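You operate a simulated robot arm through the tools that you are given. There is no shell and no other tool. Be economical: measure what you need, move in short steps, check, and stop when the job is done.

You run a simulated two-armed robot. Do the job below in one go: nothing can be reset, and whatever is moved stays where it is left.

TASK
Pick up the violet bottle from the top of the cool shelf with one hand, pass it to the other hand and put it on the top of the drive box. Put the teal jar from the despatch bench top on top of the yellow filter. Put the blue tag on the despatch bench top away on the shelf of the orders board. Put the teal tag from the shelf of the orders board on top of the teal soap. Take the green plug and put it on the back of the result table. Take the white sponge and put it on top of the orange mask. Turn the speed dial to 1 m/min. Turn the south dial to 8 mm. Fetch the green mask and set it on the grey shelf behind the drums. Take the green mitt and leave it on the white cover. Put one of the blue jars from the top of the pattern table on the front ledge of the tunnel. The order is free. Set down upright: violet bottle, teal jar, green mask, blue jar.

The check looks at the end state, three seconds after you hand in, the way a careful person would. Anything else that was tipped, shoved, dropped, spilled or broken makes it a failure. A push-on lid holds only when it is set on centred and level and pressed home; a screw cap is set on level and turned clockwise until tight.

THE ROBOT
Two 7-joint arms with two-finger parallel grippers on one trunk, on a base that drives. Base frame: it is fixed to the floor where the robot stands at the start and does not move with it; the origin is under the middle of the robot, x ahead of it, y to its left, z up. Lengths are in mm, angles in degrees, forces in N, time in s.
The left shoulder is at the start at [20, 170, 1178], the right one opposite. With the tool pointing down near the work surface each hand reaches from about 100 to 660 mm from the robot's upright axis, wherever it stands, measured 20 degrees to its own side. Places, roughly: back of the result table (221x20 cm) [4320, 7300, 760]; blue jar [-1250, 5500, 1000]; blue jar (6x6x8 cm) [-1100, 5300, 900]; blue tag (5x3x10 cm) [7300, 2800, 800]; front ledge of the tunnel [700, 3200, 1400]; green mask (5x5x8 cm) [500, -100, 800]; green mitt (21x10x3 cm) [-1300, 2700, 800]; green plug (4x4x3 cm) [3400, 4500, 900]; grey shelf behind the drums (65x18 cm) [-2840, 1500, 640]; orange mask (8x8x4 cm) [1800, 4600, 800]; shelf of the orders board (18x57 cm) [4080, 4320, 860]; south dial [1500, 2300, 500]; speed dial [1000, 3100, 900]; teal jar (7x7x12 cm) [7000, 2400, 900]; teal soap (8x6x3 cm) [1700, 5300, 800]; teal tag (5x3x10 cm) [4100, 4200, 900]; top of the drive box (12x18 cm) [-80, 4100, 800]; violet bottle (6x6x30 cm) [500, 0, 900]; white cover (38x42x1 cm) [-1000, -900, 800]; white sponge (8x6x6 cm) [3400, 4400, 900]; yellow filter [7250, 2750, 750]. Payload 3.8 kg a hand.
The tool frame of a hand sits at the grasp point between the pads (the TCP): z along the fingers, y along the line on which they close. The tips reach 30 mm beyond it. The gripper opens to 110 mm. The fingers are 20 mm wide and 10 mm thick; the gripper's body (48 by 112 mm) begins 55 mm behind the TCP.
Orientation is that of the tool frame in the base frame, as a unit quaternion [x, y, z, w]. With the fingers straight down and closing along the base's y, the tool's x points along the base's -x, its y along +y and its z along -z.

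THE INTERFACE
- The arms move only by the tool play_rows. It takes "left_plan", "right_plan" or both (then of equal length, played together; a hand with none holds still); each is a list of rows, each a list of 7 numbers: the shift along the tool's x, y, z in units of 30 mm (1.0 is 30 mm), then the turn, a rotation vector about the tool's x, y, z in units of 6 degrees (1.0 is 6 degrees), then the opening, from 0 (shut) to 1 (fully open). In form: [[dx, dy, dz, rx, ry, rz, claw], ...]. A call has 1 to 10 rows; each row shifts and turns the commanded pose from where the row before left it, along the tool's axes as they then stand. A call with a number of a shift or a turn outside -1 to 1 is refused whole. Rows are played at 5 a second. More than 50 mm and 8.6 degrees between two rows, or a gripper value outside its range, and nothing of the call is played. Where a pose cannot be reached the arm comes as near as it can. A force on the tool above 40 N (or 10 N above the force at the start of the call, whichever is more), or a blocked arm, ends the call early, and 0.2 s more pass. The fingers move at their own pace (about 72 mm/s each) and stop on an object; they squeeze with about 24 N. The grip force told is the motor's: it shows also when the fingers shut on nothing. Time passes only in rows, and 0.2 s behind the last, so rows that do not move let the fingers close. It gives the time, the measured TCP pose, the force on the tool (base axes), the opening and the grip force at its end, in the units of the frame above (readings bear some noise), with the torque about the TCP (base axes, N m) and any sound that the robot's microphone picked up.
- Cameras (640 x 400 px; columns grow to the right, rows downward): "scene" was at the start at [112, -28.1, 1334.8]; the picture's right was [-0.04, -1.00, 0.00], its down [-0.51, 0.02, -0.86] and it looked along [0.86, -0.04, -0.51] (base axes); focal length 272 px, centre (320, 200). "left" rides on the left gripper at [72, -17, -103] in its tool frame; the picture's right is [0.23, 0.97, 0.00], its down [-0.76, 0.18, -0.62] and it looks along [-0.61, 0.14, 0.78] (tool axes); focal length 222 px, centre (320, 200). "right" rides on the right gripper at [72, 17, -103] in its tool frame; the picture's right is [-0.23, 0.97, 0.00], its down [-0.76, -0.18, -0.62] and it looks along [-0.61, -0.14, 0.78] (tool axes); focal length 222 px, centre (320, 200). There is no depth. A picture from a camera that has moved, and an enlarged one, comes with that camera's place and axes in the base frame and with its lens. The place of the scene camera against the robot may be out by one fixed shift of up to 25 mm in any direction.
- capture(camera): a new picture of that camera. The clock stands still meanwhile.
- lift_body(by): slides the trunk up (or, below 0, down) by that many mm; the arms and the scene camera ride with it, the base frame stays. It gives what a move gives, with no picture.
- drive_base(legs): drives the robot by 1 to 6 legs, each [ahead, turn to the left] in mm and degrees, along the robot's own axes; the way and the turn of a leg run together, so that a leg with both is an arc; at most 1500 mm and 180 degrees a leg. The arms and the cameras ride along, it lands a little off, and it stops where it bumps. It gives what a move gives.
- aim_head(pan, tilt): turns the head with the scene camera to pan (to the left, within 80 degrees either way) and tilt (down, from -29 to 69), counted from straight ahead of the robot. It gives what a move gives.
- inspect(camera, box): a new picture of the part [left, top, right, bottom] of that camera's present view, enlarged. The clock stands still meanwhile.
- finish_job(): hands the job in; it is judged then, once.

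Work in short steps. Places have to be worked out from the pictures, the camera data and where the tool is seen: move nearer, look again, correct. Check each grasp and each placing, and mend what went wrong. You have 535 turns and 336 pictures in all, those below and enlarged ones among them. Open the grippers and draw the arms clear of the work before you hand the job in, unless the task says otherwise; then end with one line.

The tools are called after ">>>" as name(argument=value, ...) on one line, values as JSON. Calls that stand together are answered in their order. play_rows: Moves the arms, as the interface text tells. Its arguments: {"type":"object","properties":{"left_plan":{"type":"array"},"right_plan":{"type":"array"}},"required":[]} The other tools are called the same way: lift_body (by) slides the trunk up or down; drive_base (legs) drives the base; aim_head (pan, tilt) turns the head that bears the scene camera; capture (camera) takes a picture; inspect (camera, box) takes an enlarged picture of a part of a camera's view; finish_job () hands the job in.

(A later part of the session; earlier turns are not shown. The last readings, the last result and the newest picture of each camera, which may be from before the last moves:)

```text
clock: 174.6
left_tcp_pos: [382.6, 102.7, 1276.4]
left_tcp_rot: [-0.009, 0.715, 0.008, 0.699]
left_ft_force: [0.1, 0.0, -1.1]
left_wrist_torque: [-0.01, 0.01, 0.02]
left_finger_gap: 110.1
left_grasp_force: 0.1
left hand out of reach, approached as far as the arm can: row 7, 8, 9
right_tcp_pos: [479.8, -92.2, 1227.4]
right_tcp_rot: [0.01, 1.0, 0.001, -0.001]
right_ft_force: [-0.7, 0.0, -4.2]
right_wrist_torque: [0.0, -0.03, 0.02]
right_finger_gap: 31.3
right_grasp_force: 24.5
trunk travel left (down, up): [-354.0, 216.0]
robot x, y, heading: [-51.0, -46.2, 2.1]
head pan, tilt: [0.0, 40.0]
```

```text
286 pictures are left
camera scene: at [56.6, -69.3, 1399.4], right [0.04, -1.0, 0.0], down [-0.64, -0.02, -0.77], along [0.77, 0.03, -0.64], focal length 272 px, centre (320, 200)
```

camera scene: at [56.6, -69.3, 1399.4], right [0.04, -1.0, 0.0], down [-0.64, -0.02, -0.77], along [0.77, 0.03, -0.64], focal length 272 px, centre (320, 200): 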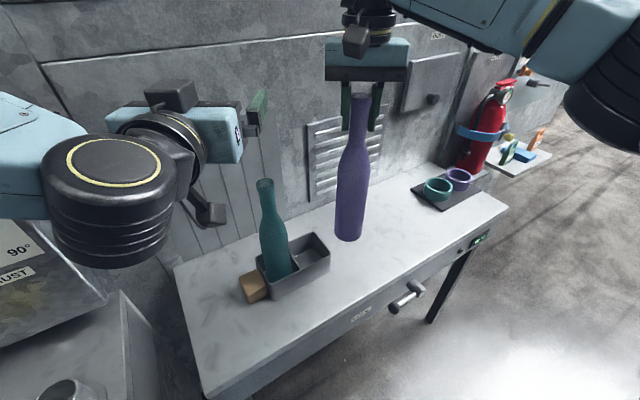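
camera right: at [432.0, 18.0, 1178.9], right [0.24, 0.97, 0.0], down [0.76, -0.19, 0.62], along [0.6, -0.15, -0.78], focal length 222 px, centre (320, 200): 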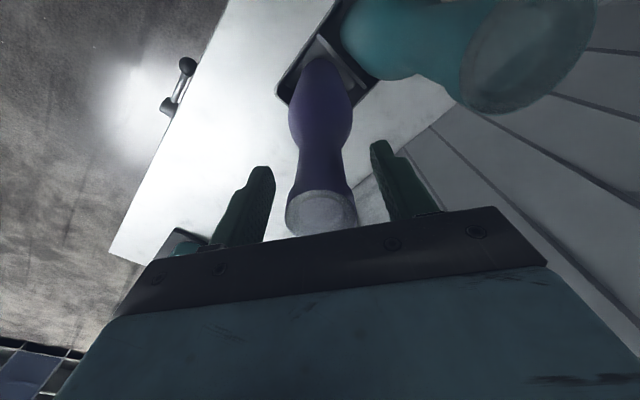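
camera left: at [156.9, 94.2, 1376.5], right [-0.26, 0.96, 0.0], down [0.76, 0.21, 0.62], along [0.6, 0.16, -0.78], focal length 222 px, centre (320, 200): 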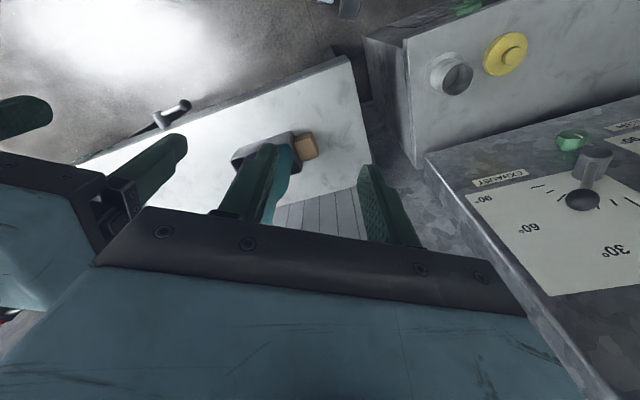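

The left hand is level and points forward. I lower it to grip height and move it across behind the bottle.

>>> play_rows(left_plan=[[1, 0, -0.2, 0, 0, 0, 1], [1, 0, -0.2, 0, 0, 0, 1], [1, 0, -0.2, 0, 0, 0, 1], [1, 0, 0, 0, 0, 0, 1], [1, 0, 0, 0, 0, 0, 1], [1, -0.5, 0, 0, 0, 0, 1], [0, -0.9, 0, 0, 0, 0, 1], [0, -0.9, 0, 0, 0, 0, 1], [0, -0.9, 0, 0, 0, 0, 1], [0, -0.9, 0, 0, 0, 0, 1]])

>>> capture(camera="scene")

>>> capture(camera="left")

```text
clock: 176.8
left_tcp_pos: [369.5, -48.2, 1107.2]
left_tcp_rot: [-0.013, 0.707, 0.014, 0.707]
left_ft_force: [0.4, 0.3, 0.1]
left_wrist_torque: [-0.01, -0.02, 0.0]
left_finger_gap: 110.1
left_grasp_force: 0.1
left hand out of reach, approached as far as the arm can: row 1, 3, 4, 5
right_tcp_pos: [479.5, -90.7, 1226.2]
right_tcp_rot: [0.008, 1.0, 0.0, -0.001]
right_ft_force: [0.2, -0.1, -3.8]
right_wrist_torque: [0.01, -0.03, 0.03]
right_finger_gap: 31.2
right_grasp_force: 24.2
trunk travel left (down, up): [-354.0, 216.0]
robot x, y, heading: [-48.6, -46.3, 2.3]
head pan, tilt: [0.0, 40.0]
```

```text
285 pictures are left
camera scene: at [57.5, -67.6, 1399.2], right [0.04, -1.0, 0.0], down [-0.64, -0.02, -0.77], along [0.77, 0.03, -0.64], focal length 272 px, centre (320, 200)
```

scene: 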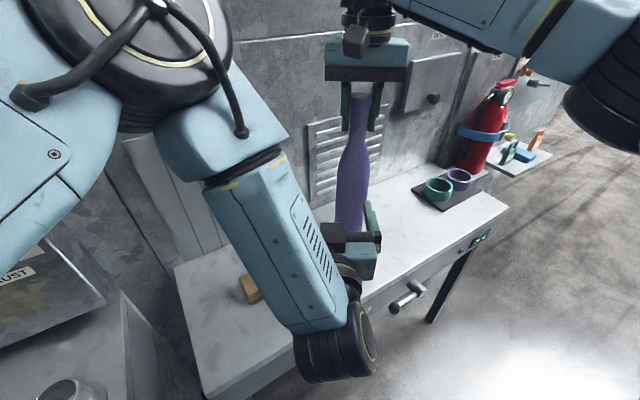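

```text
284 pictures are left
camera left: at [265.4, -68.4, 1034.7], right [-0.04, 0.97, -0.23], down [-0.63, 0.15, 0.76], along [0.78, 0.17, 0.61], focal length 222 px, centre (320, 200)
```

left: 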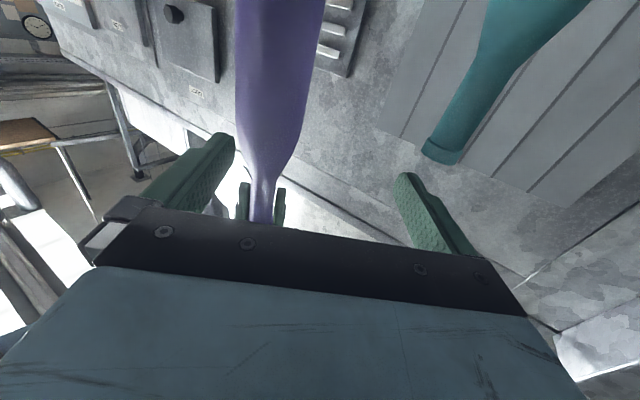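

The bottle stands 43 mm right of the left hand's centre. I align and move forward until the bottle is between the pads.

>>> play_rows(left_plan=[[0, -0.78, 0, 0, 0, 0, 1], [0, -0.78, 0, 0, 0, 0, 1], [0, 0, 0.9, 0, 0, 0, 1], [0, 0, 0.9, 0, 0, 0, 1], [0, 0, 0.9, 0, 0, 0, 1], [0, 0, 0.9, 0, 0, 0, 1]])

>>> capture(camera="left")

```text
clock: 178.2
left_tcp_pos: [477.9, -89.2, 1106.0]
left_tcp_rot: [-0.013, 0.707, 0.013, 0.707]
left_ft_force: [-0.4, -0.2, -0.6]
left_wrist_torque: [0.02, 0.03, -0.01]
left_finger_gap: 110.3
left_grasp_force: 0.0
right_tcp_pos: [481.2, -90.8, 1225.9]
right_tcp_rot: [0.009, 1.0, 0.001, -0.002]
right_ft_force: [-0.4, 1.1, -4.3]
right_wrist_torque: [0.0, -0.03, 0.01]
right_finger_gap: 31.4
right_grasp_force: 23.8
trunk travel left (down, up): [-354.0, 216.0]
robot x, y, heading: [-51.1, -48.3, 1.6]
head pan, tilt: [0.0, 40.0]
```

```text
283 pictures are left
camera left: at [374.7, -109.7, 1034.4], right [-0.04, 0.97, -0.23], down [-0.63, 0.15, 0.76], along [0.78, 0.17, 0.61], focal length 222 px, centre (320, 200)
```

left: 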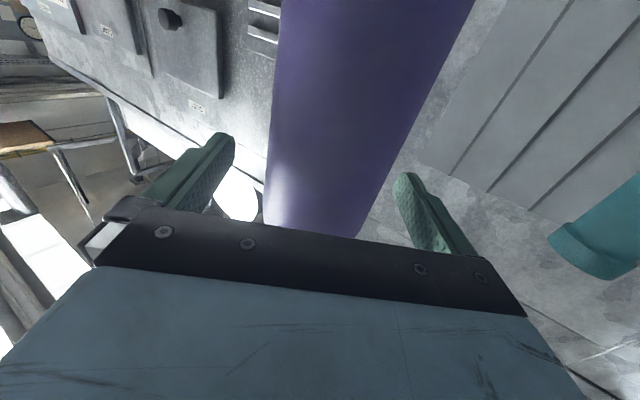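

Bottle is centred between the left pads. I close the left hand, then open the right.

>>> play_rows(left_plan=[[0, 0, 0, 0, 0, 0, 0], [0, 0, 0, 0, 0, 0, 0], [0, 0, 0, 0, 0, 0, 0], [0, 0, 0, 0, 0, 0, 0]])

```text
clock: 179.2
left_tcp_pos: [477.4, -87.6, 1108.1]
left_tcp_rot: [-0.013, 0.708, 0.013, 0.706]
left_ft_force: [2.9, -3.0, -0.8]
left_wrist_torque: [0.3, 0.15, 0.14]
left_finger_gap: 58.7
left_grasp_force: 23.8
right_tcp_pos: [479.7, -90.9, 1226.3]
right_tcp_rot: [0.009, 1.0, 0.0, -0.002]
right_ft_force: [-1.5, 3.7, -3.8]
right_wrist_torque: [0.02, 0.13, -0.13]
right_finger_gap: 31.4
right_grasp_force: 24.3
trunk travel left (down, up): [-354.0, 216.0]
robot x, y, heading: [-48.5, -44.7, 2.1]
head pan, tilt: [0.0, 40.0]
```

Both hold it (left gap 58.7). I release the right and raise it clear.

>>> play_rows(right_plan=[[0, 0, 0, 0, 0, 0, 0.6], [0, 0, 0, 0, 0, 0, 0.6], [0, 0, -0.7, 0, 0, 0, 0.6], [0, 0, -1, 0, 0, 0, 0.6], [0, 0, -1, 0, 0, 0, 0.6], [0.3, -1, -0.5, 0, 0, 0, 0.6], [1, -1, 0, 0, 0, 0, 0.6], [1, -1, 0, 0, 0, 0, 0.6], [1, -1, 0, 0, 0, 0, 0.6], [1, -1, 0, 0, 0, 0, 0.6]])

>>> capture(camera="scene")

```text
clock: 181.4
left_tcp_pos: [475.9, -89.4, 1108.3]
left_tcp_rot: [-0.012, 0.708, 0.013, 0.706]
left_ft_force: [-0.2, -0.7, 0.0]
left_wrist_torque: [0.01, 0.02, 0.02]
left_finger_gap: 59.2
left_grasp_force: 23.8
right_tcp_pos: [349.3, -237.5, 1323.9]
right_tcp_rot: [0.01, 1.0, 0.001, 0.0]
right_ft_force: [-0.9, -0.2, 0.1]
right_wrist_torque: [0.01, -0.02, -0.01]
right_finger_gap: 66.0
right_grasp_force: 0.2
trunk travel left (down, up): [-354.0, 216.0]
robot x, y, heading: [-51.6, -45.4, 2.3]
head pan, tilt: [0.0, 40.0]
```

```text
282 pictures are left
camera scene: at [56.6, -68.0, 1399.3], right [0.04, -1.0, 0.0], down [-0.64, -0.02, -0.77], along [0.77, 0.03, -0.64], focal length 272 px, centre (320, 200)
```

scene: 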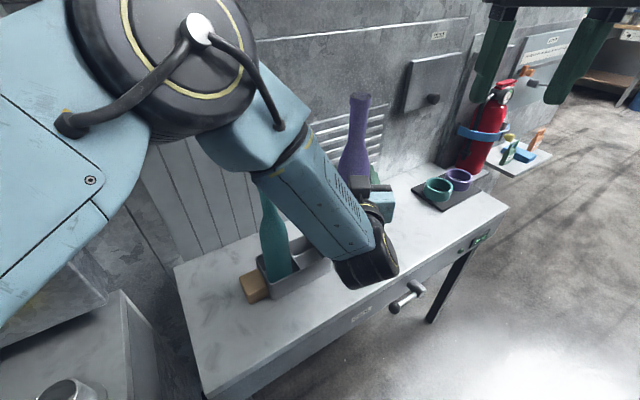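

The bottle is in the left hand. I back out, drive down the aisle through the gate, and look towards the far side.

>>> drive_base(legs=[[-400, 0], [0, 120], [1500, 0], [1500, 0], [900, 0], [0, -88]])

>>> aim_head(pan=0, tilt=15)

>>> capture(camera="scene")

```text
clock: 211.2
left_tcp_pos: [-2113.2, 3490.2, 1107.0]
left_tcp_rot: [-0.214, 0.675, 0.213, 0.673]
left_ft_force: [-0.3, -0.3, -0.3]
left_wrist_torque: [0.03, 0.02, -0.01]
left_finger_gap: 59.2
left_grasp_force: 24.3
right_tcp_pos: [-2138.6, 3298.9, 1323.0]
right_tcp_rot: [-0.274, 0.962, 0.0, -0.001]
right_ft_force: [0.1, 0.3, -0.2]
right_wrist_torque: [-0.02, -0.02, 0.0]
right_finger_gap: 65.9
right_grasp_force: 0.1
trunk travel left (down, up): [-354.0, 216.0]
robot x, y, heading: [-2583.7, 3239.2, 34.8]
head pan, tilt: [0.0, 40.0]
```

```text
clock: 212.1
left_tcp_pos: [-2112.6, 3490.5, 1105.5]
left_tcp_rot: [-0.213, 0.675, 0.212, 0.674]
left_ft_force: [-0.1, 0.6, -0.2]
left_wrist_torque: [0.0, -0.02, -0.01]
left_finger_gap: 59.3
left_grasp_force: 24.2
right_tcp_pos: [-2139.7, 3299.7, 1323.3]
right_tcp_rot: [-0.275, 0.962, 0.0, -0.001]
right_ft_force: [-0.1, 0.9, 1.0]
right_wrist_torque: [0.01, 0.0, -0.02]
right_finger_gap: 66.1
right_grasp_force: 0.1
trunk travel left (down, up): [-354.0, 216.0]
robot x, y, heading: [-2579.6, 3237.7, 35.1]
head pan, tilt: [0.0, 15.0]
```

```text
281 pictures are left
camera scene: at [-2482.9, 3281.1, 1438.7], right [0.57, -0.82, 0.0], down [-0.21, -0.15, -0.97], along [0.79, 0.55, -0.26], focal length 272 px, centre (320, 200)
```

scene: 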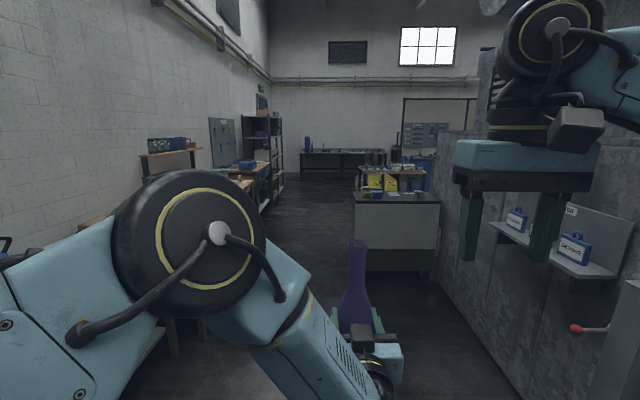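

I zoom in on the grey cabinet ahead, where the drive box should be.

>>> inspect(camera="scene", box=[320, 140, 480, 290])

```text
2.67 times, centred on (400, 215) of scene
camera zoom: at [-2482.9, 3281.1, 1438.7], right [0.57, -0.82, 0.0], down [-0.21, -0.15, -0.97], along [0.79, 0.55, -0.26], focal length 726 px, centre (107, 160)
```

zoom: 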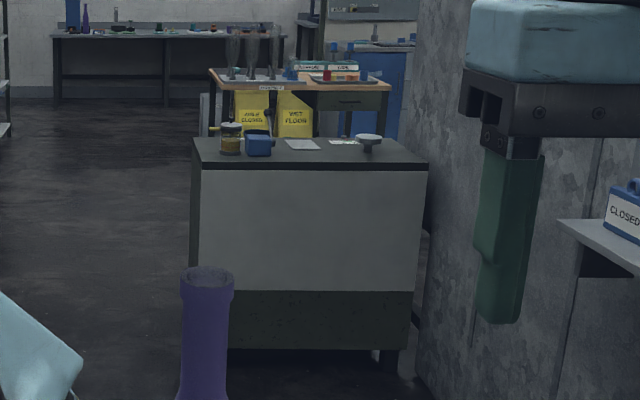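

I drive 1500 mm further along and look again.

>>> drive_base(legs=[[1500, 0]])

>>> aim_head(pan=-35, tilt=20)

>>> capture(camera="scene")

>>> aim_head(pan=0, tilt=20)

>>> capture(camera="scene")

```text
clock: 219.6
left_tcp_pos: [-911.3, 4404.4, 1107.1]
left_tcp_rot: [-0.229, 0.669, 0.229, 0.669]
left_ft_force: [-0.1, 0.3, 0.0]
left_wrist_torque: [-0.01, 0.02, -0.02]
left_finger_gap: 59.0
left_grasp_force: 24.3
right_tcp_pos: [-928.6, 4211.6, 1324.0]
right_tcp_rot: [-0.297, 0.955, -0.001, 0.0]
right_ft_force: [0.2, 0.6, 0.1]
right_wrist_torque: [-0.01, 0.02, 0.02]
right_finger_gap: 66.1
right_grasp_force: 0.1
trunk travel left (down, up): [-354.0, 216.0]
robot x, y, heading: [-1366.7, 4128.7, 38.0]
head pan, tilt: [0.0, 15.0]
```

```text
clock: 220.6
left_tcp_pos: [-912.9, 4403.9, 1106.6]
left_tcp_rot: [-0.229, 0.669, 0.229, 0.669]
left_ft_force: [-0.7, -0.1, -0.6]
left_wrist_torque: [0.01, 0.01, 0.01]
left_finger_gap: 58.8
left_grasp_force: 24.1
right_tcp_pos: [-927.8, 4211.7, 1323.8]
right_tcp_rot: [-0.297, 0.955, 0.0, -0.002]
right_ft_force: [0.1, 0.7, -0.2]
right_wrist_torque: [0.0, -0.05, -0.02]
right_finger_gap: 66.0
right_grasp_force: 0.1
trunk travel left (down, up): [-354.0, 216.0]
robot x, y, heading: [-1365.0, 4133.7, 37.5]
head pan, tilt: [-35.0, 20.0]
```

```text
279 pictures are left
camera scene: at [-1253.7, 4125.6, 1430.6], right [0.05, -1.0, 0.0], down [-0.34, -0.02, -0.94], along [0.94, 0.04, -0.34], focal length 272 px, centre (320, 200)
```

scene: 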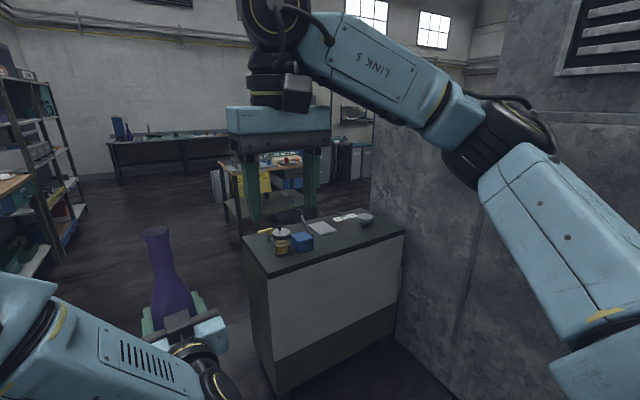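

```text
clock: 221.6
left_tcp_pos: [-911.3, 4403.2, 1106.5]
left_tcp_rot: [-0.229, 0.67, 0.228, 0.669]
left_ft_force: [-1.5, 0.4, 0.5]
left_wrist_torque: [-0.02, 0.04, 0.0]
left_finger_gap: 58.8
left_grasp_force: 24.2
right_tcp_pos: [-928.1, 4211.1, 1324.1]
right_tcp_rot: [-0.298, 0.955, -0.001, -0.001]
right_ft_force: [-0.1, 0.9, 0.1]
right_wrist_torque: [0.0, 0.01, -0.01]
right_finger_gap: 65.7
right_grasp_force: 0.1
trunk travel left (down, up): [-354.0, 216.0]
robot x, y, heading: [-1365.8, 4136.6, 37.7]
head pan, tilt: [0.0, 20.0]
```

```text
278 pictures are left
camera scene: at [-1273.0, 4178.0, 1430.6], right [0.61, -0.79, 0.0], down [-0.27, -0.21, -0.94], along [0.74, 0.57, -0.34], focal length 272 px, centre (320, 200)
```

scene: 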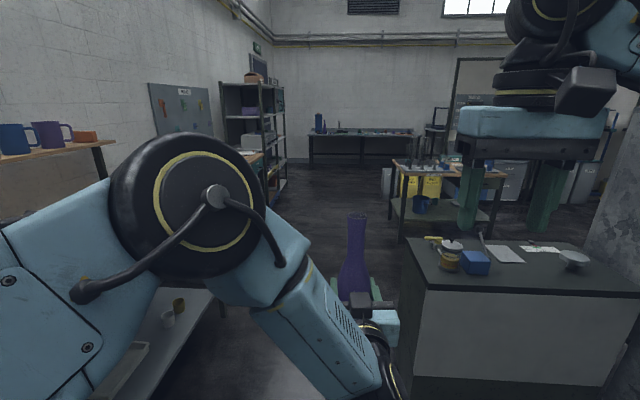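

The grey cabinet ahead fits the drive box position; the spot (-80, 4100) is free space at its front middle. I approach at an angle that keeps the right elbow off the machine wall.

>>> drive_base(legs=[[0, -45], [740, 0], [0, 20.7]])

>>> aim_head(pan=0, tilt=40)

>>> capture(camera="scene")

```text
clock: 228.8
left_tcp_pos: [-107.3, 4089.2, 1106.4]
left_tcp_rot: [-0.08, 0.703, 0.079, 0.702]
left_ft_force: [-0.1, 0.2, -0.5]
left_wrist_torque: [-0.01, 0.02, -0.02]
left_finger_gap: 59.3
left_grasp_force: 24.1
right_tcp_pos: [-202.8, 3921.0, 1323.5]
right_tcp_rot: [-0.085, 0.996, 0.0, -0.001]
right_ft_force: [0.4, 0.3, 0.1]
right_wrist_torque: [-0.02, 0.03, 0.01]
right_finger_gap: 66.2
right_grasp_force: 0.1
trunk travel left (down, up): [-354.0, 216.0]
robot x, y, heading: [-629.2, 4033.4, 12.8]
head pan, tilt: [0.0, 20.0]
```

```text
clock: 229.6
left_tcp_pos: [-106.6, 4089.2, 1106.9]
left_tcp_rot: [-0.079, 0.703, 0.079, 0.702]
left_ft_force: [0.2, -0.6, -0.1]
left_wrist_torque: [0.0, 0.02, 0.02]
left_finger_gap: 58.9
left_grasp_force: 24.4
right_tcp_pos: [-203.2, 3920.8, 1324.6]
right_tcp_rot: [-0.085, 0.996, -0.001, -0.001]
right_ft_force: [0.4, -0.9, 0.0]
right_wrist_torque: [0.04, 0.02, 0.03]
right_finger_gap: 65.8
right_grasp_force: 0.2
trunk travel left (down, up): [-354.0, 216.0]
robot x, y, heading: [-632.0, 4030.4, 12.8]
head pan, tilt: [0.0, 40.0]
```

```text
277 pictures are left
camera scene: at [-527.2, 4031.6, 1399.3], right [0.22, -0.98, 0.0], down [-0.63, -0.14, -0.77], along [0.75, 0.17, -0.64], focal length 272 px, centre (320, 200)
```

scene: 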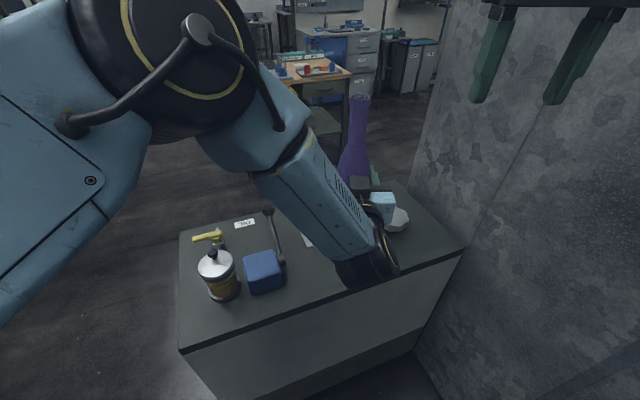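

The target spot is clear, mid-length and about 83 mm behind the front edge. I shift 29 mm forward and lower.

>>> play_rows(left_plan=[[0, 0.16, 0.95, 0, 0, 0, 0], [1, 0, 0, 0, 0, 0, 0], [1, 0, 0, 0, 0, 0, 0], [1, 0, 0, 0, 0, 0, 0], [1, 0, 0, 0, 0, 0, 0], [0, 0, 0, 0, 0, 0, 0]])

>>> capture(camera="scene")

>>> capture(camera="left")

```text
clock: 231.0
left_tcp_pos: [-82.5, 4095.9, 991.9]
left_tcp_rot: [-0.082, 0.705, 0.081, 0.7]
left_ft_force: [-0.2, 0.6, 0.5]
left_wrist_torque: [-0.01, -0.01, -0.03]
left_finger_gap: 58.4
left_grasp_force: 24.3
left hand out of reach, approached as far as the arm can: row 5
right_tcp_pos: [-203.0, 3921.3, 1323.7]
right_tcp_rot: [-0.084, 0.996, 0.0, 0.0]
right_ft_force: [0.0, -0.4, 0.0]
right_wrist_torque: [0.01, 0.02, 0.0]
right_finger_gap: 66.0
right_grasp_force: 0.1
trunk travel left (down, up): [-354.0, 216.0]
robot x, y, heading: [-627.3, 4027.5, 13.0]
head pan, tilt: [0.0, 40.0]
```

```text
276 pictures are left
camera scene: at [-527.3, 4031.8, 1399.3], right [0.22, -0.98, 0.0], down [-0.63, -0.14, -0.77], along [0.75, 0.17, -0.64], focal length 272 px, centre (320, 200)
```

scene: 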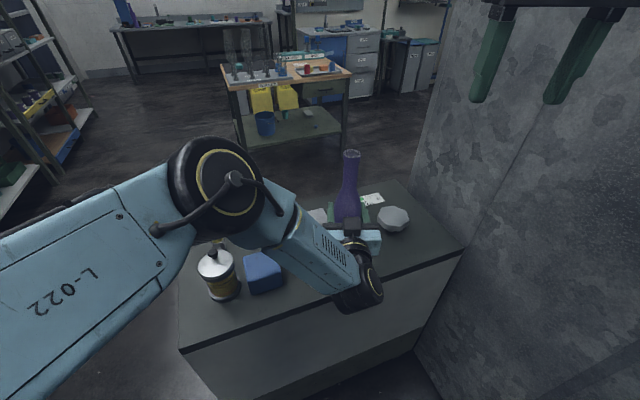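

```text
275 pictures are left
camera left: at [-179.3, 4055.8, 919.3], right [-0.22, 0.95, -0.23], down [-0.64, 0.03, 0.77], along [0.73, 0.32, 0.6], focal length 222 px, centre (320, 200)
```

left: 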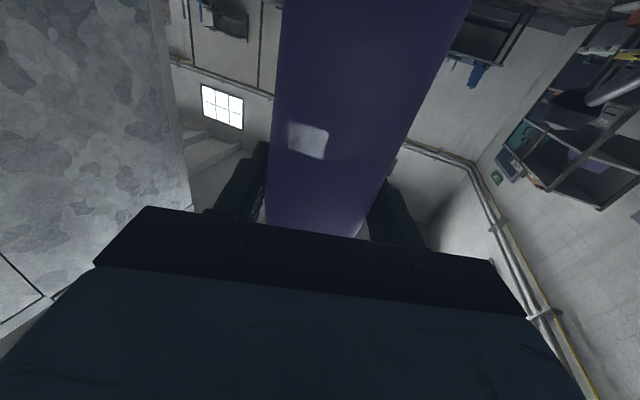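

The bottle's base is about 45-50 mm above the top. I lower with the trunk: 35 mm first, then small steps.

>>> lift_body(by=-30)

>>> inspect(camera="scene", box=[240, 130, 440, 310])

```text
clock: 231.8
left_tcp_pos: [-82.9, 4095.0, 961.5]
left_tcp_rot: [-0.082, 0.705, 0.081, 0.7]
left_ft_force: [-0.3, -0.1, 0.1]
left_wrist_torque: [0.01, -0.01, -0.02]
left_finger_gap: 58.9
left_grasp_force: 23.6
right_tcp_pos: [-203.7, 3921.5, 1293.7]
right_tcp_rot: [-0.084, 0.996, 0.001, -0.001]
right_ft_force: [0.6, -0.3, -0.7]
right_wrist_torque: [0.03, 0.01, 0.01]
right_finger_gap: 66.0
right_grasp_force: 0.1
trunk travel left (down, up): [-324.0, 246.0]
robot x, y, heading: [-633.8, 4030.6, 12.8]
head pan, tilt: [0.0, 40.0]
```

```text
2.22 times, centred on (340, 220) of scene
camera zoom: at [-527.5, 4031.7, 1369.2], right [0.22, -0.98, 0.0], down [-0.63, -0.14, -0.77], along [0.75, 0.17, -0.64], focal length 605 px, centre (276, 156)
```

zoom: 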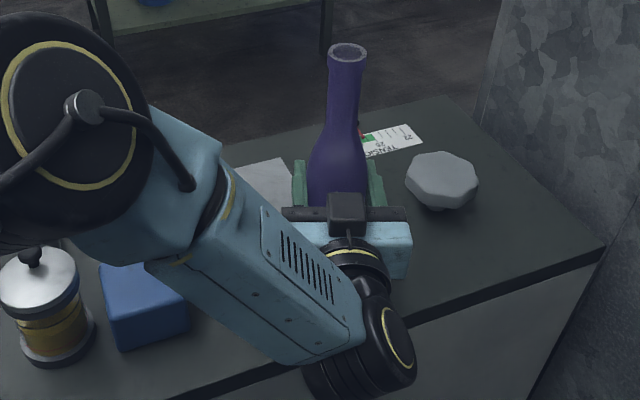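

>>> lift_body(by=-12)

>>> lift_body(by=-5)

```text
clock: 232.4
left_tcp_pos: [-82.4, 4095.5, 951.4]
left_tcp_rot: [-0.082, 0.703, 0.08, 0.702]
left_ft_force: [1.9, -0.4, 5.7]
left_wrist_torque: [0.09, -0.37, -0.02]
left_finger_gap: 59.1
left_grasp_force: 24.1
right_tcp_pos: [-203.5, 3920.5, 1282.3]
right_tcp_rot: [-0.084, 0.996, 0.0, -0.001]
right_ft_force: [1.0, 0.7, 0.3]
right_wrist_torque: [-0.02, 0.0, 0.02]
right_finger_gap: 66.0
right_grasp_force: 0.0
trunk travel left (down, up): [-312.0, 258.0]
robot x, y, heading: [-630.8, 4034.3, 12.7]
head pan, tilt: [0.0, 40.0]
```

```text
clock: 232.9
left_tcp_pos: [-82.5, 4094.8, 947.1]
left_tcp_rot: [-0.081, 0.703, 0.081, 0.702]
left_ft_force: [1.0, -0.5, 14.3]
left_wrist_torque: [0.13, -0.22, 0.17]
left_finger_gap: 58.7
left_grasp_force: 23.9
right_tcp_pos: [-204.8, 3921.4, 1276.2]
right_tcp_rot: [-0.085, 0.996, 0.0, 0.0]
right_ft_force: [0.1, 0.1, -0.5]
right_wrist_torque: [0.03, -0.01, -0.01]
right_finger_gap: 65.9
right_grasp_force: 0.1
trunk travel left (down, up): [-307.0, 263.0]
robot x, y, heading: [-630.8, 4029.4, 12.8]
head pan, tilt: [0.0, 40.0]
```

Contact at base ≈ 798 with 14 N. I open the left hand and withdraw straight back.

>>> play_rows(left_plan=[[0, 0, 0, 0, 0, 0, 0.65], [0, 0, 0, 0, 0, 0, 0.9], [0, 0, 0, 0, 0, 0, 0.9], [0, 0, -0.7, 0, 0, 0, 0.9], [0, 0, -1, 0, 0, 0, 0.9]])

>>> capture(camera="scene")

```text
clock: 234.1
left_tcp_pos: [-133.6, 4084.4, 945.9]
left_tcp_rot: [-0.082, 0.704, 0.081, 0.7]
left_ft_force: [0.1, -0.3, 0.3]
left_wrist_torque: [0.0, 0.0, 0.02]
left_finger_gap: 99.1
left_grasp_force: 0.0
right_tcp_pos: [-205.0, 3921.3, 1277.1]
right_tcp_rot: [-0.085, 0.996, 0.0, -0.001]
right_ft_force: [-0.5, -1.2, -0.4]
right_wrist_torque: [-0.02, 0.0, -0.01]
right_finger_gap: 66.1
right_grasp_force: 0.0
trunk travel left (down, up): [-307.0, 263.0]
robot x, y, heading: [-634.9, 4033.3, 12.8]
head pan, tilt: [0.0, 40.0]
```

```text
273 pictures are left
camera scene: at [-527.9, 4031.4, 1352.3], right [0.22, -0.98, 0.0], down [-0.63, -0.14, -0.77], along [0.75, 0.17, -0.64], focal length 272 px, centre (320, 200)
```

scene: 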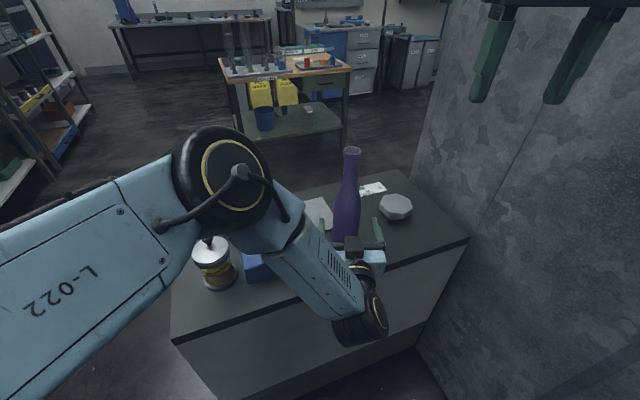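

The bottle stands upright. I back out and raise the trunk.

>>> drive_base(legs=[[-120, 0]])

>>> lift_body(by=120)

>>> drive_base(legs=[[-300, 0]])

>>> capture(camera="scene")

```text
clock: 235.4
left_tcp_pos: [-254.9, 4057.5, 945.6]
left_tcp_rot: [-0.082, 0.704, 0.081, 0.7]
left_ft_force: [-0.5, -0.1, 0.8]
left_wrist_torque: [-0.04, 0.03, -0.01]
left_finger_gap: 98.7
left_grasp_force: 0.0
right_tcp_pos: [-326.2, 3892.9, 1276.7]
right_tcp_rot: [-0.084, 0.996, 0.0, 0.0]
right_ft_force: [-0.1, -0.8, -0.9]
right_wrist_torque: [-0.01, -0.05, 0.03]
right_finger_gap: 66.0
right_grasp_force: 0.2
trunk travel left (down, up): [-307.0, 263.0]
robot x, y, heading: [-752.7, 4010.1, 12.6]
head pan, tilt: [0.0, 40.0]
```

```text
clock: 236.9
left_tcp_pos: [-253.2, 4057.1, 1065.6]
left_tcp_rot: [-0.081, 0.706, 0.081, 0.699]
left_ft_force: [0.2, 0.2, 0.5]
left_wrist_torque: [0.04, -0.02, 0.03]
left_finger_gap: 99.2
left_grasp_force: 0.0
right_tcp_pos: [-324.3, 3892.6, 1396.0]
right_tcp_rot: [-0.085, 0.996, 0.0, 0.0]
right_ft_force: [-0.1, 1.2, 0.4]
right_wrist_torque: [-0.02, -0.02, 0.0]
right_finger_gap: 65.8
right_grasp_force: 0.0
trunk travel left (down, up): [-427.0, 143.0]
robot x, y, heading: [-753.8, 4007.2, 12.8]
head pan, tilt: [0.0, 40.0]
```

```text
clock: 238.9
left_tcp_pos: [-547.4, 3993.2, 1065.1]
left_tcp_rot: [-0.085, 0.704, 0.084, 0.7]
left_ft_force: [-0.8, -0.1, 0.2]
left_wrist_torque: [-0.01, 0.01, 0.03]
left_finger_gap: 99.1
left_grasp_force: 0.1
right_tcp_pos: [-616.3, 3829.2, 1397.5]
right_tcp_rot: [-0.089, 0.996, 0.0, -0.001]
right_ft_force: [0.7, 0.5, 0.2]
right_wrist_torque: [-0.01, -0.02, 0.01]
right_finger_gap: 65.9
right_grasp_force: 0.1
trunk travel left (down, up): [-427.0, 143.0]
robot x, y, heading: [-1048.5, 3939.2, 13.3]
head pan, tilt: [0.0, 40.0]
```

```text
272 pictures are left
camera scene: at [-942.0, 3937.0, 1472.3], right [0.23, -0.97, 0.0], down [-0.63, -0.15, -0.77], along [0.75, 0.18, -0.64], focal length 272 px, centre (320, 200)
```

scene: 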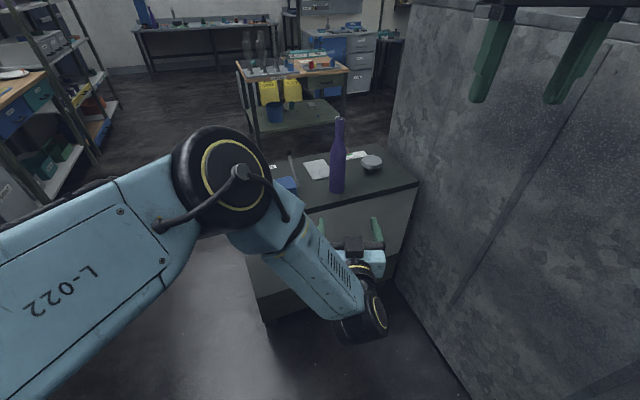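

Bottle placed. Next the blue jar on the pattern table: I return the left hand to pointing down, drive over and look.

>>> play_rows(left_plan=[[0, 0.8, 0, 0, 1, 0, 1], [0, 0.8, 0, 0, 1, 0, 1], [0, 0.8, 0, 0, 1, 0, 1], [0, 0.8, 0, 0, 1, 0, 1], [0, 0.8, 0, 0, 1, 0, 1], [0, 0.8, 0, 0, 1, 0, 1], [0, 0.8, 0, 0, 1, 0, 1], [0, 0.8, 0, 0, 1, 0, 1], [0, 0.6, 0, 0, 1, 0, 1], [0, 0.6, 0, 0, 1, 0, 1]])

>>> play_rows(left_plan=[[0.3, 0, 0, 0, 1, 0, 1], [0.3, 0, 0, 0, 1, 0, 1], [0.3, 0, 0, 0, 1, 0, 1], [0.5, 0, 0, 0, 1, 0, 1], [0.5, 0, 0, 0, 1, 0, 1], [1, 0, 0, 0, 0, 0, 1], [1, 0, 0, 0, 0, 0, 1], [1, 0, 0, 0, 0, 0, 1]])

>>> drive_base(legs=[[0, 60.6], [700, 0], [0, 49.6]])

>>> aim_head(pan=0, tilt=25)

>>> capture(camera="scene")

```text
clock: 241.1
left_tcp_pos: [-601.3, 4216.5, 1065.0]
left_tcp_rot: [-0.115, 0.96, 0.03, 0.253]
left_ft_force: [-0.5, 0.0, -0.7]
left_wrist_torque: [-0.02, -0.01, -0.03]
left_finger_gap: 110.2
left_grasp_force: 0.1
right_tcp_pos: [-616.9, 3829.1, 1396.2]
right_tcp_rot: [-0.089, 0.996, -0.001, -0.001]
right_ft_force: [-0.4, 0.5, 1.0]
right_wrist_torque: [0.01, -0.01, 0.03]
right_finger_gap: 65.9
right_grasp_force: 0.0
trunk travel left (down, up): [-427.0, 143.0]
robot x, y, heading: [-1045.9, 3937.0, 13.3]
head pan, tilt: [0.0, 40.0]
```

```text
clock: 242.9
left_tcp_pos: [-743.1, 4183.0, 1051.3]
left_tcp_rot: [-0.12, 0.993, -0.001, -0.004]
left_ft_force: [0.0, 0.1, -0.7]
left_wrist_torque: [0.01, -0.02, 0.01]
left_finger_gap: 110.0
left_grasp_force: 0.1
right_tcp_pos: [-617.3, 3829.0, 1397.3]
right_tcp_rot: [-0.089, 0.996, 0.0, -0.001]
right_ft_force: [0.0, 0.3, -0.4]
right_wrist_torque: [0.01, -0.01, -0.01]
right_finger_gap: 65.6
right_grasp_force: 0.1
trunk travel left (down, up): [-427.0, 143.0]
robot x, y, heading: [-1047.1, 3939.0, 13.1]
head pan, tilt: [0.0, 40.0]
```

```text
clock: 251.7
left_tcp_pos: [-1201.8, 4795.9, 1051.2]
left_tcp_rot: [0.885, -0.465, 0.003, 0.002]
left_ft_force: [-0.4, -0.7, 0.3]
left_wrist_torque: [0.02, 0.02, 0.0]
left_finger_gap: 109.9
left_grasp_force: 0.1
right_tcp_pos: [-916.1, 5038.7, 1395.9]
right_tcp_rot: [0.87, -0.492, 0.001, 0.0]
right_ft_force: [0.1, 0.3, -0.1]
right_wrist_torque: [0.0, 0.0, 0.02]
right_finger_gap: 66.1
right_grasp_force: 0.1
trunk travel left (down, up): [-427.0, 143.0]
robot x, y, heading: [-862.3, 4598.8, 124.0]
head pan, tilt: [0.0, 40.0]
```

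```text
clock: 252.4
left_tcp_pos: [-1201.8, 4795.1, 1049.4]
left_tcp_rot: [0.885, -0.465, 0.004, 0.002]
left_ft_force: [-0.3, 0.2, 0.5]
left_wrist_torque: [0.02, -0.01, 0.02]
left_finger_gap: 109.9
left_grasp_force: 0.1
right_tcp_pos: [-915.6, 5037.9, 1397.4]
right_tcp_rot: [0.87, -0.493, 0.001, 0.0]
right_ft_force: [0.1, 0.3, 0.1]
right_wrist_torque: [0.04, -0.02, 0.01]
right_finger_gap: 66.1
right_grasp_force: 0.0
trunk travel left (down, up): [-427.0, 143.0]
robot x, y, heading: [-864.8, 4598.5, 124.0]
head pan, tilt: [0.0, 25.0]
```

```text
271 pictures are left
camera scene: at [-926.2, 4668.0, 1495.5], right [0.83, 0.56, 0.0], down [0.24, -0.35, -0.91], along [-0.51, 0.75, -0.42], focal length 272 px, centre (320, 200)
```

scene: 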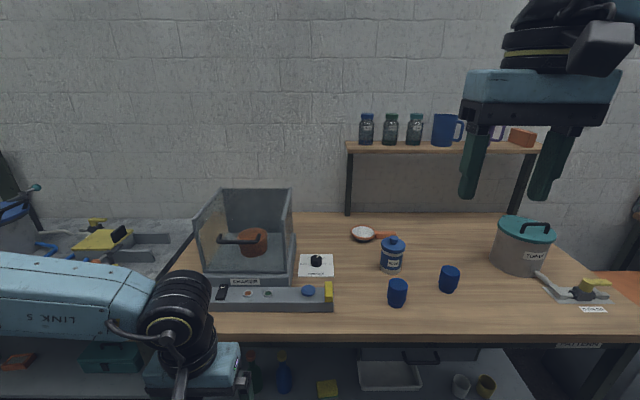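

Two small blue jars stand near the front of the pattern table. The nearer is at about (-1097, 5370). I drive 250 mm closer and look with the right wrist camera.

>>> drive_base(legs=[[250, 0]])

>>> play_rows(right_plan=[[0, 0, 1, 0, 0, 0, 0.8], [0, 0, 1, 0, 0, 0, 0.8], [0, 0, 1, 0, 0, 0, 0.8], [0, 0, 1, 0, 0, 0, 0.8], [0, 0, 1, 0, 0, 0, 0.8], [0, 0, 1, 0, 0, 0, 0.8], [0, 0, 1, 0, 0, 0, 0.8], [0, 0, 1, 0, 0, 0, 0.8]])

>>> capture(camera="right")

```text
clock: 254.2
left_tcp_pos: [-1342.9, 5005.9, 1050.5]
left_tcp_rot: [0.884, -0.467, 0.003, 0.001]
left_ft_force: [-0.6, 0.0, 0.3]
left_wrist_torque: [0.01, 0.03, 0.05]
left_finger_gap: 109.8
left_grasp_force: 0.1
right_tcp_pos: [-1053.3, 5247.7, 1396.4]
right_tcp_rot: [0.869, -0.495, 0.001, 0.001]
right_ft_force: [0.2, 0.5, 0.9]
right_wrist_torque: [-0.01, 0.0, -0.04]
right_finger_gap: 66.2
right_grasp_force: 0.1
trunk travel left (down, up): [-427.0, 143.0]
robot x, y, heading: [-1004.4, 4808.2, 123.5]
head pan, tilt: [0.0, 25.0]
```

```text
clock: 256.1
left_tcp_pos: [-1341.3, 5005.5, 1051.2]
left_tcp_rot: [0.885, -0.466, 0.003, 0.002]
left_ft_force: [-0.4, -0.2, 0.7]
left_wrist_torque: [-0.01, 0.01, 0.0]
left_finger_gap: 109.9
left_grasp_force: 0.0
right_tcp_pos: [-1053.4, 5247.2, 1155.4]
right_tcp_rot: [0.869, -0.494, 0.0, 0.0]
right_ft_force: [0.2, 0.0, 0.1]
right_wrist_torque: [-0.02, 0.06, 0.02]
right_finger_gap: 87.8
right_grasp_force: 0.1
trunk travel left (down, up): [-427.0, 143.0]
robot x, y, heading: [-1006.0, 4805.4, 123.7]
head pan, tilt: [0.0, 25.0]
```

```text
270 pictures are left
camera right: at [-1030.4, 5176.9, 1258.3], right [-0.95, -0.3, 0.0], down [-0.24, 0.75, 0.62], along [-0.19, 0.59, -0.78], focal length 222 px, centre (320, 200)
```

right: 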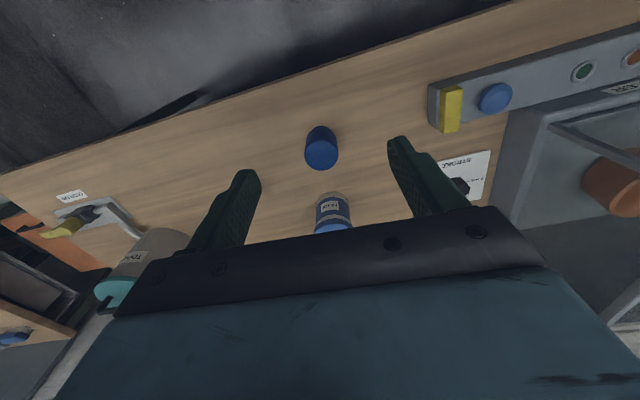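

The jar is at about (-1089, 5354). I move above it.

>>> play_rows(right_plan=[[-0.92, -0.2, 1, 0, 0, 0, 0.85], [-0.92, -0.2, 1, 0, 0, 0, 0.85], [-0.92, -0.2, 1, 0, 0, 0, 0.85], [-0.92, -0.2, 1, 0, 0, 0, 0.85], [0, 0, 1, 0, 0, 0, 0.85], [0, 0, 1, 0, 0, 0, 0.85], [0, 0, 0.6, 0, 0, 0, 0.85]])

>>> capture(camera="right")

```text
clock: 257.6
left_tcp_pos: [-1341.5, 5003.5, 1051.0]
left_tcp_rot: [0.884, -0.467, 0.002, 0.001]
left_ft_force: [0.5, -0.3, -0.3]
left_wrist_torque: [0.0, -0.01, 0.01]
left_finger_gap: 109.8
left_grasp_force: 0.1
right_tcp_pos: [-1088.7, 5353.9, 958.0]
right_tcp_rot: [0.869, -0.495, 0.001, 0.0]
right_ft_force: [0.4, 0.2, 0.2]
right_wrist_torque: [-0.02, -0.04, 0.02]
right_finger_gap: 93.3
right_grasp_force: 0.0
trunk travel left (down, up): [-427.0, 143.0]
robot x, y, heading: [-998.7, 4809.0, 123.8]
head pan, tilt: [0.0, 25.0]
```

```text
269 pictures are left
camera right: at [-1066.5, 5282.8, 1061.6], right [-0.95, -0.3, 0.0], down [-0.24, 0.75, 0.62], along [-0.19, 0.59, -0.78], focal length 222 px, centre (320, 200)
```

right: 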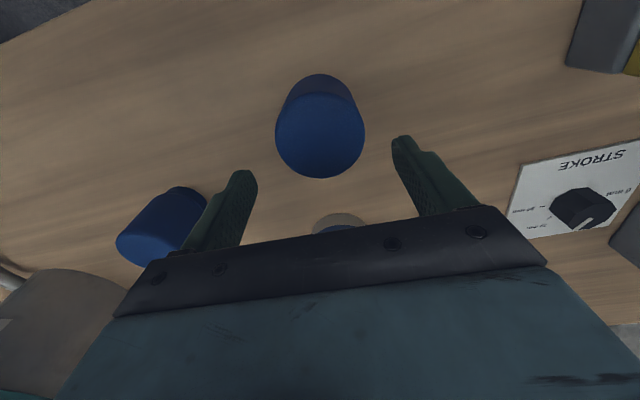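

I refine: the jar's top is near z 920, at about (-1084, 5336). I descend further.

>>> play_rows(right_plan=[[0.6, 0.16, 0.5, 0, 0, 0, 0.85], [0, 0, 0.8, 0, 0, 0, 0.85], [0, 0, 0.8, 0, 0, 0, 0.85], [0, 0, 0.3, 0, 0, 0, 0.85]])

>>> capture(camera="right")

>>> capture(camera="scene")

```text
clock: 258.6
left_tcp_pos: [-1340.3, 5003.5, 1051.0]
left_tcp_rot: [0.884, -0.468, 0.003, 0.002]
left_ft_force: [0.3, -0.5, 1.0]
left_wrist_torque: [-0.03, 0.01, -0.01]
left_finger_gap: 110.2
left_grasp_force: 0.0
right_tcp_pos: [-1085.3, 5335.4, 890.6]
right_tcp_rot: [0.869, -0.495, -0.002, -0.001]
right_ft_force: [3.0, -1.1, 18.8]
right_wrist_torque: [0.0, -0.46, 0.25]
right_finger_gap: 93.7
right_grasp_force: 0.1
trunk travel left (down, up): [-427.0, 143.0]
robot x, y, heading: [-1004.9, 4804.9, 123.9]
head pan, tilt: [0.0, 25.0]
```

```text
268 pictures are left
camera right: at [-1061.8, 5265.1, 992.5], right [-0.95, -0.3, 0.0], down [-0.23, 0.74, 0.63], along [-0.19, 0.6, -0.78], focal length 222 px, centre (320, 200)
```

right: 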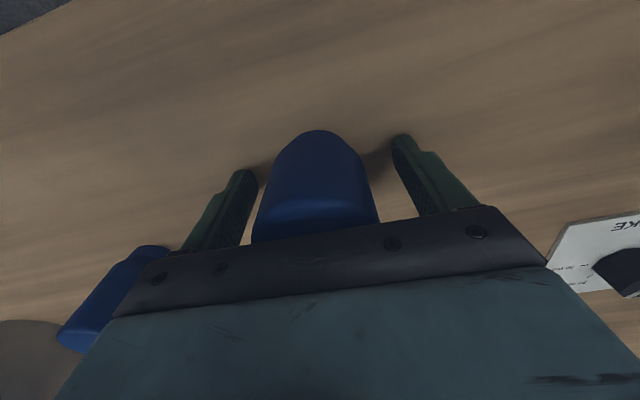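

```text
267 pictures are left
camera scene: at [-1065.5, 4874.5, 1496.1], right [0.83, 0.56, 0.0], down [0.23, -0.35, -0.91], along [-0.5, 0.75, -0.42], focal length 272 px, centre (320, 200)
```

scene: 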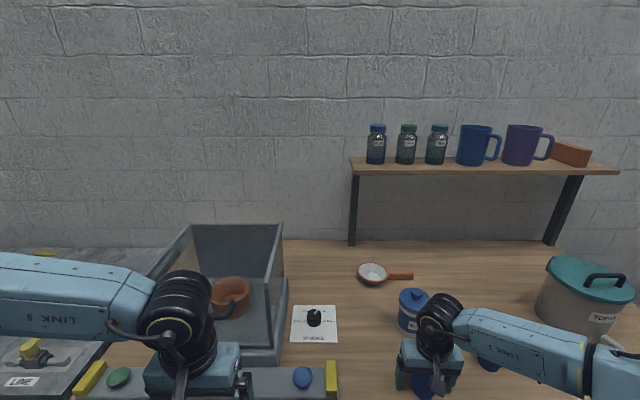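

The tips rest on the table, whose top is about z 860. I raise 6 mm and close.

>>> play_rows(right_plan=[[0, 0, -0.25, 0, 0, 0, 0.85], [0, 0, 0, 0, 0, 0, 0], [0, 0, 0, 0, 0, 0, 0], [0, 0, 0, 0, 0, 0, 0], [0, 0, -0.7, 0, 0, 0, 0], [0, 0, -1, 0, 0, 0, 0], [0, 0, -1, 0, 0, 0, 0], [0, 0, -1, 0, 0, 0, 0]])

>>> capture(camera="right")

```text
clock: 260.4
left_tcp_pos: [-1341.4, 5004.9, 1050.7]
left_tcp_rot: [0.884, -0.468, 0.004, 0.002]
left_ft_force: [-0.2, -0.4, 0.7]
left_wrist_torque: [0.02, 0.01, 0.02]
left_finger_gap: 110.2
left_grasp_force: 0.1
right_tcp_pos: [-1085.9, 5337.7, 1004.5]
right_tcp_rot: [0.869, -0.495, 0.001, 0.001]
right_ft_force: [-0.2, 0.0, -1.5]
right_wrist_torque: [0.0, 0.04, -0.01]
right_finger_gap: 54.8
right_grasp_force: 23.8
trunk travel left (down, up): [-427.0, 143.0]
robot x, y, heading: [-1004.7, 4810.6, 123.8]
head pan, tilt: [0.0, 25.0]
```

```text
266 pictures are left
camera right: at [-1062.0, 5266.8, 1108.1], right [-0.95, -0.3, 0.0], down [-0.24, 0.75, 0.62], along [-0.19, 0.59, -0.78], focal length 222 px, centre (320, 200)
```

right: 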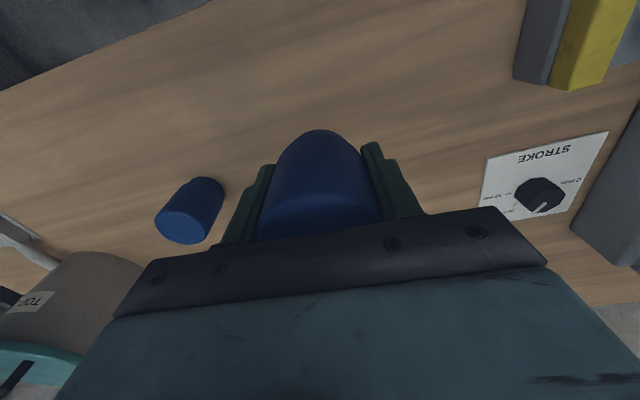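

The jar is held (55 mm), its base 36 mm below the TCP. I lift it, back away and drive round to the tunnel's far side.

>>> play_rows(right_plan=[[0, 0, -1, 0, 0, 0, 0], [0, 0, -1, 0, 0, 0, 0], [0, 0, -1, 0, 0, 0, 0], [0, 0, -1, 0, 0, 0, 0], [0, 0, -1, 0, 0, 0, 0], [0.5, 0, -1, 0, 0, 0, 0], [1, 0, -1, 0, 0, 0, 0], [1, 0, 0, 0, 0, 0, 0], [1, 0, 0, 0, 0, 0, 0], [1, 0, 0, 0, 0, 0, 0]])

>>> drive_base(legs=[[-250, 0], [0, -90], [1300, 0], [0, -75]])

>>> aim_head(pan=0, tilt=12)

>>> capture(camera="scene")

```text
clock: 262.6
left_tcp_pos: [-1341.0, 5006.0, 1051.9]
left_tcp_rot: [0.884, -0.467, 0.003, 0.002]
left_ft_force: [0.4, -0.1, -0.2]
left_wrist_torque: [0.02, -0.04, -0.01]
left_finger_gap: 110.2
left_grasp_force: 0.0
right_tcp_pos: [-1014.2, 5218.5, 1216.4]
right_tcp_rot: [0.869, -0.495, 0.0, 0.0]
right_ft_force: [0.4, -0.4, -2.2]
right_wrist_torque: [-0.01, 0.02, 0.02]
right_finger_gap: 54.7
right_grasp_force: 24.2
trunk travel left (down, up): [-427.0, 143.0]
robot x, y, heading: [-1004.2, 4805.8, 123.8]
head pan, tilt: [0.0, 25.0]
```

```text
clock: 277.6
left_tcp_pos: [594.1, 5221.3, 1051.2]
left_tcp_rot: [0.35, 0.937, 0.002, -0.004]
left_ft_force: [0.3, -0.1, 0.5]
left_wrist_torque: [0.03, 0.03, -0.03]
left_finger_gap: 109.9
left_grasp_force: 0.1
right_tcp_pos: [331.4, 4928.3, 1216.7]
right_tcp_rot: [0.379, 0.925, 0.0, -0.001]
right_ft_force: [0.7, -0.4, -2.3]
right_wrist_torque: [0.01, 0.0, 0.03]
right_finger_gap: 54.7
right_grasp_force: 23.8
trunk travel left (down, up): [-427.0, 143.0]
robot x, y, heading: [215.6, 5325.5, -41.5]
head pan, tilt: [0.0, 25.0]
```

```text
clock: 278.4
left_tcp_pos: [594.8, 5220.3, 1050.9]
left_tcp_rot: [0.349, 0.937, 0.001, -0.003]
left_ft_force: [-0.2, 0.0, 0.7]
left_wrist_torque: [-0.02, -0.01, -0.04]
left_finger_gap: 110.3
left_grasp_force: 0.1
right_tcp_pos: [333.2, 4929.6, 1216.7]
right_tcp_rot: [0.38, 0.925, -0.001, -0.001]
right_ft_force: [0.3, -0.6, -2.0]
right_wrist_torque: [0.01, -0.03, -0.03]
right_finger_gap: 54.6
right_grasp_force: 23.7
trunk travel left (down, up): [-427.0, 143.0]
robot x, y, heading: [219.2, 5324.4, -41.6]
head pan, tilt: [0.0, 12.0]
```

```text
265 pictures are left
camera scene: at [303.9, 5225.5, 1516.6], right [-0.66, -0.75, 0.0], down [-0.16, 0.14, -0.98], along [0.73, -0.65, -0.21], focal length 272 px, centre (320, 200)
```

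scene: 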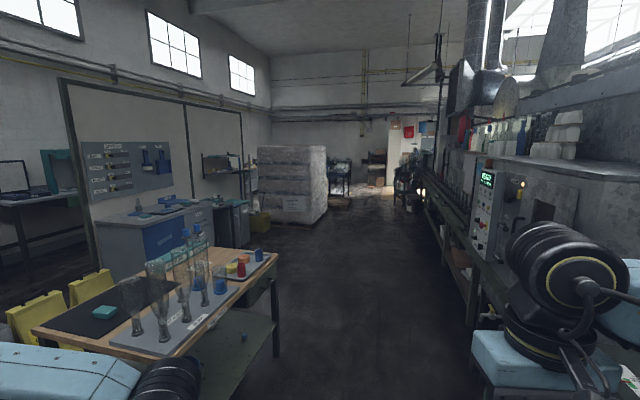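

The aisle along the tunnel's far side is clear; the ledge with bottles is at upper right. I drive on along it.

>>> drive_base(legs=[[0, -15], [1300, 0], [0, -45]])

>>> aim_head(pan=-15, tilt=8)

>>> capture(camera="scene")

```text
clock: 288.0
left_tcp_pos: [1048.9, 3848.6, 1049.9]
left_tcp_rot: [0.771, 0.637, 0.004, -0.003]
left_ft_force: [-0.2, -0.7, -0.2]
left_wrist_torque: [-0.01, -0.02, 0.0]
left_finger_gap: 110.0
left_grasp_force: 0.0
right_tcp_pos: [666.0, 3928.6, 1216.4]
right_tcp_rot: [0.79, 0.613, 0.0, -0.001]
right_ft_force: [-0.9, 0.8, -3.4]
right_wrist_torque: [-0.02, 0.02, -0.02]
right_finger_gap: 54.5
right_grasp_force: 23.6
trunk travel left (down, up): [-427.0, 143.0]
robot x, y, heading: [947.6, 4226.7, -101.3]
head pan, tilt: [0.0, 12.0]
```

```text
clock: 288.8
left_tcp_pos: [1049.2, 3848.0, 1050.1]
left_tcp_rot: [0.771, 0.637, 0.003, -0.003]
left_ft_force: [-1.2, 0.4, 0.3]
left_wrist_torque: [-0.02, 0.01, 0.0]
left_finger_gap: 110.3
left_grasp_force: 0.0
right_tcp_pos: [666.2, 3929.2, 1216.3]
right_tcp_rot: [0.79, 0.613, 0.0, -0.001]
right_ft_force: [0.3, -0.5, -1.8]
right_wrist_torque: [-0.01, 0.0, 0.02]
right_finger_gap: 54.7
right_grasp_force: 23.9
trunk travel left (down, up): [-427.0, 143.0]
robot x, y, heading: [951.9, 4226.3, -101.5]
head pan, tilt: [-15.0, 8.0]
```

```text
264 pictures are left
camera scene: at [907.2, 4099.6, 1523.2], right [-0.9, 0.44, 0.0], down [0.06, 0.12, -0.99], along [-0.44, -0.89, -0.14], focal length 272 px, centre (320, 200)
```

scene: 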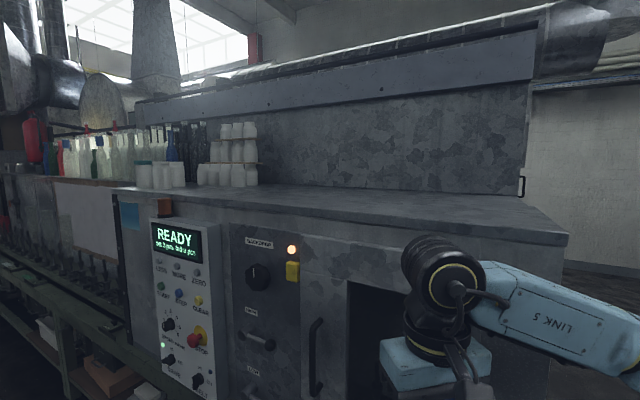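

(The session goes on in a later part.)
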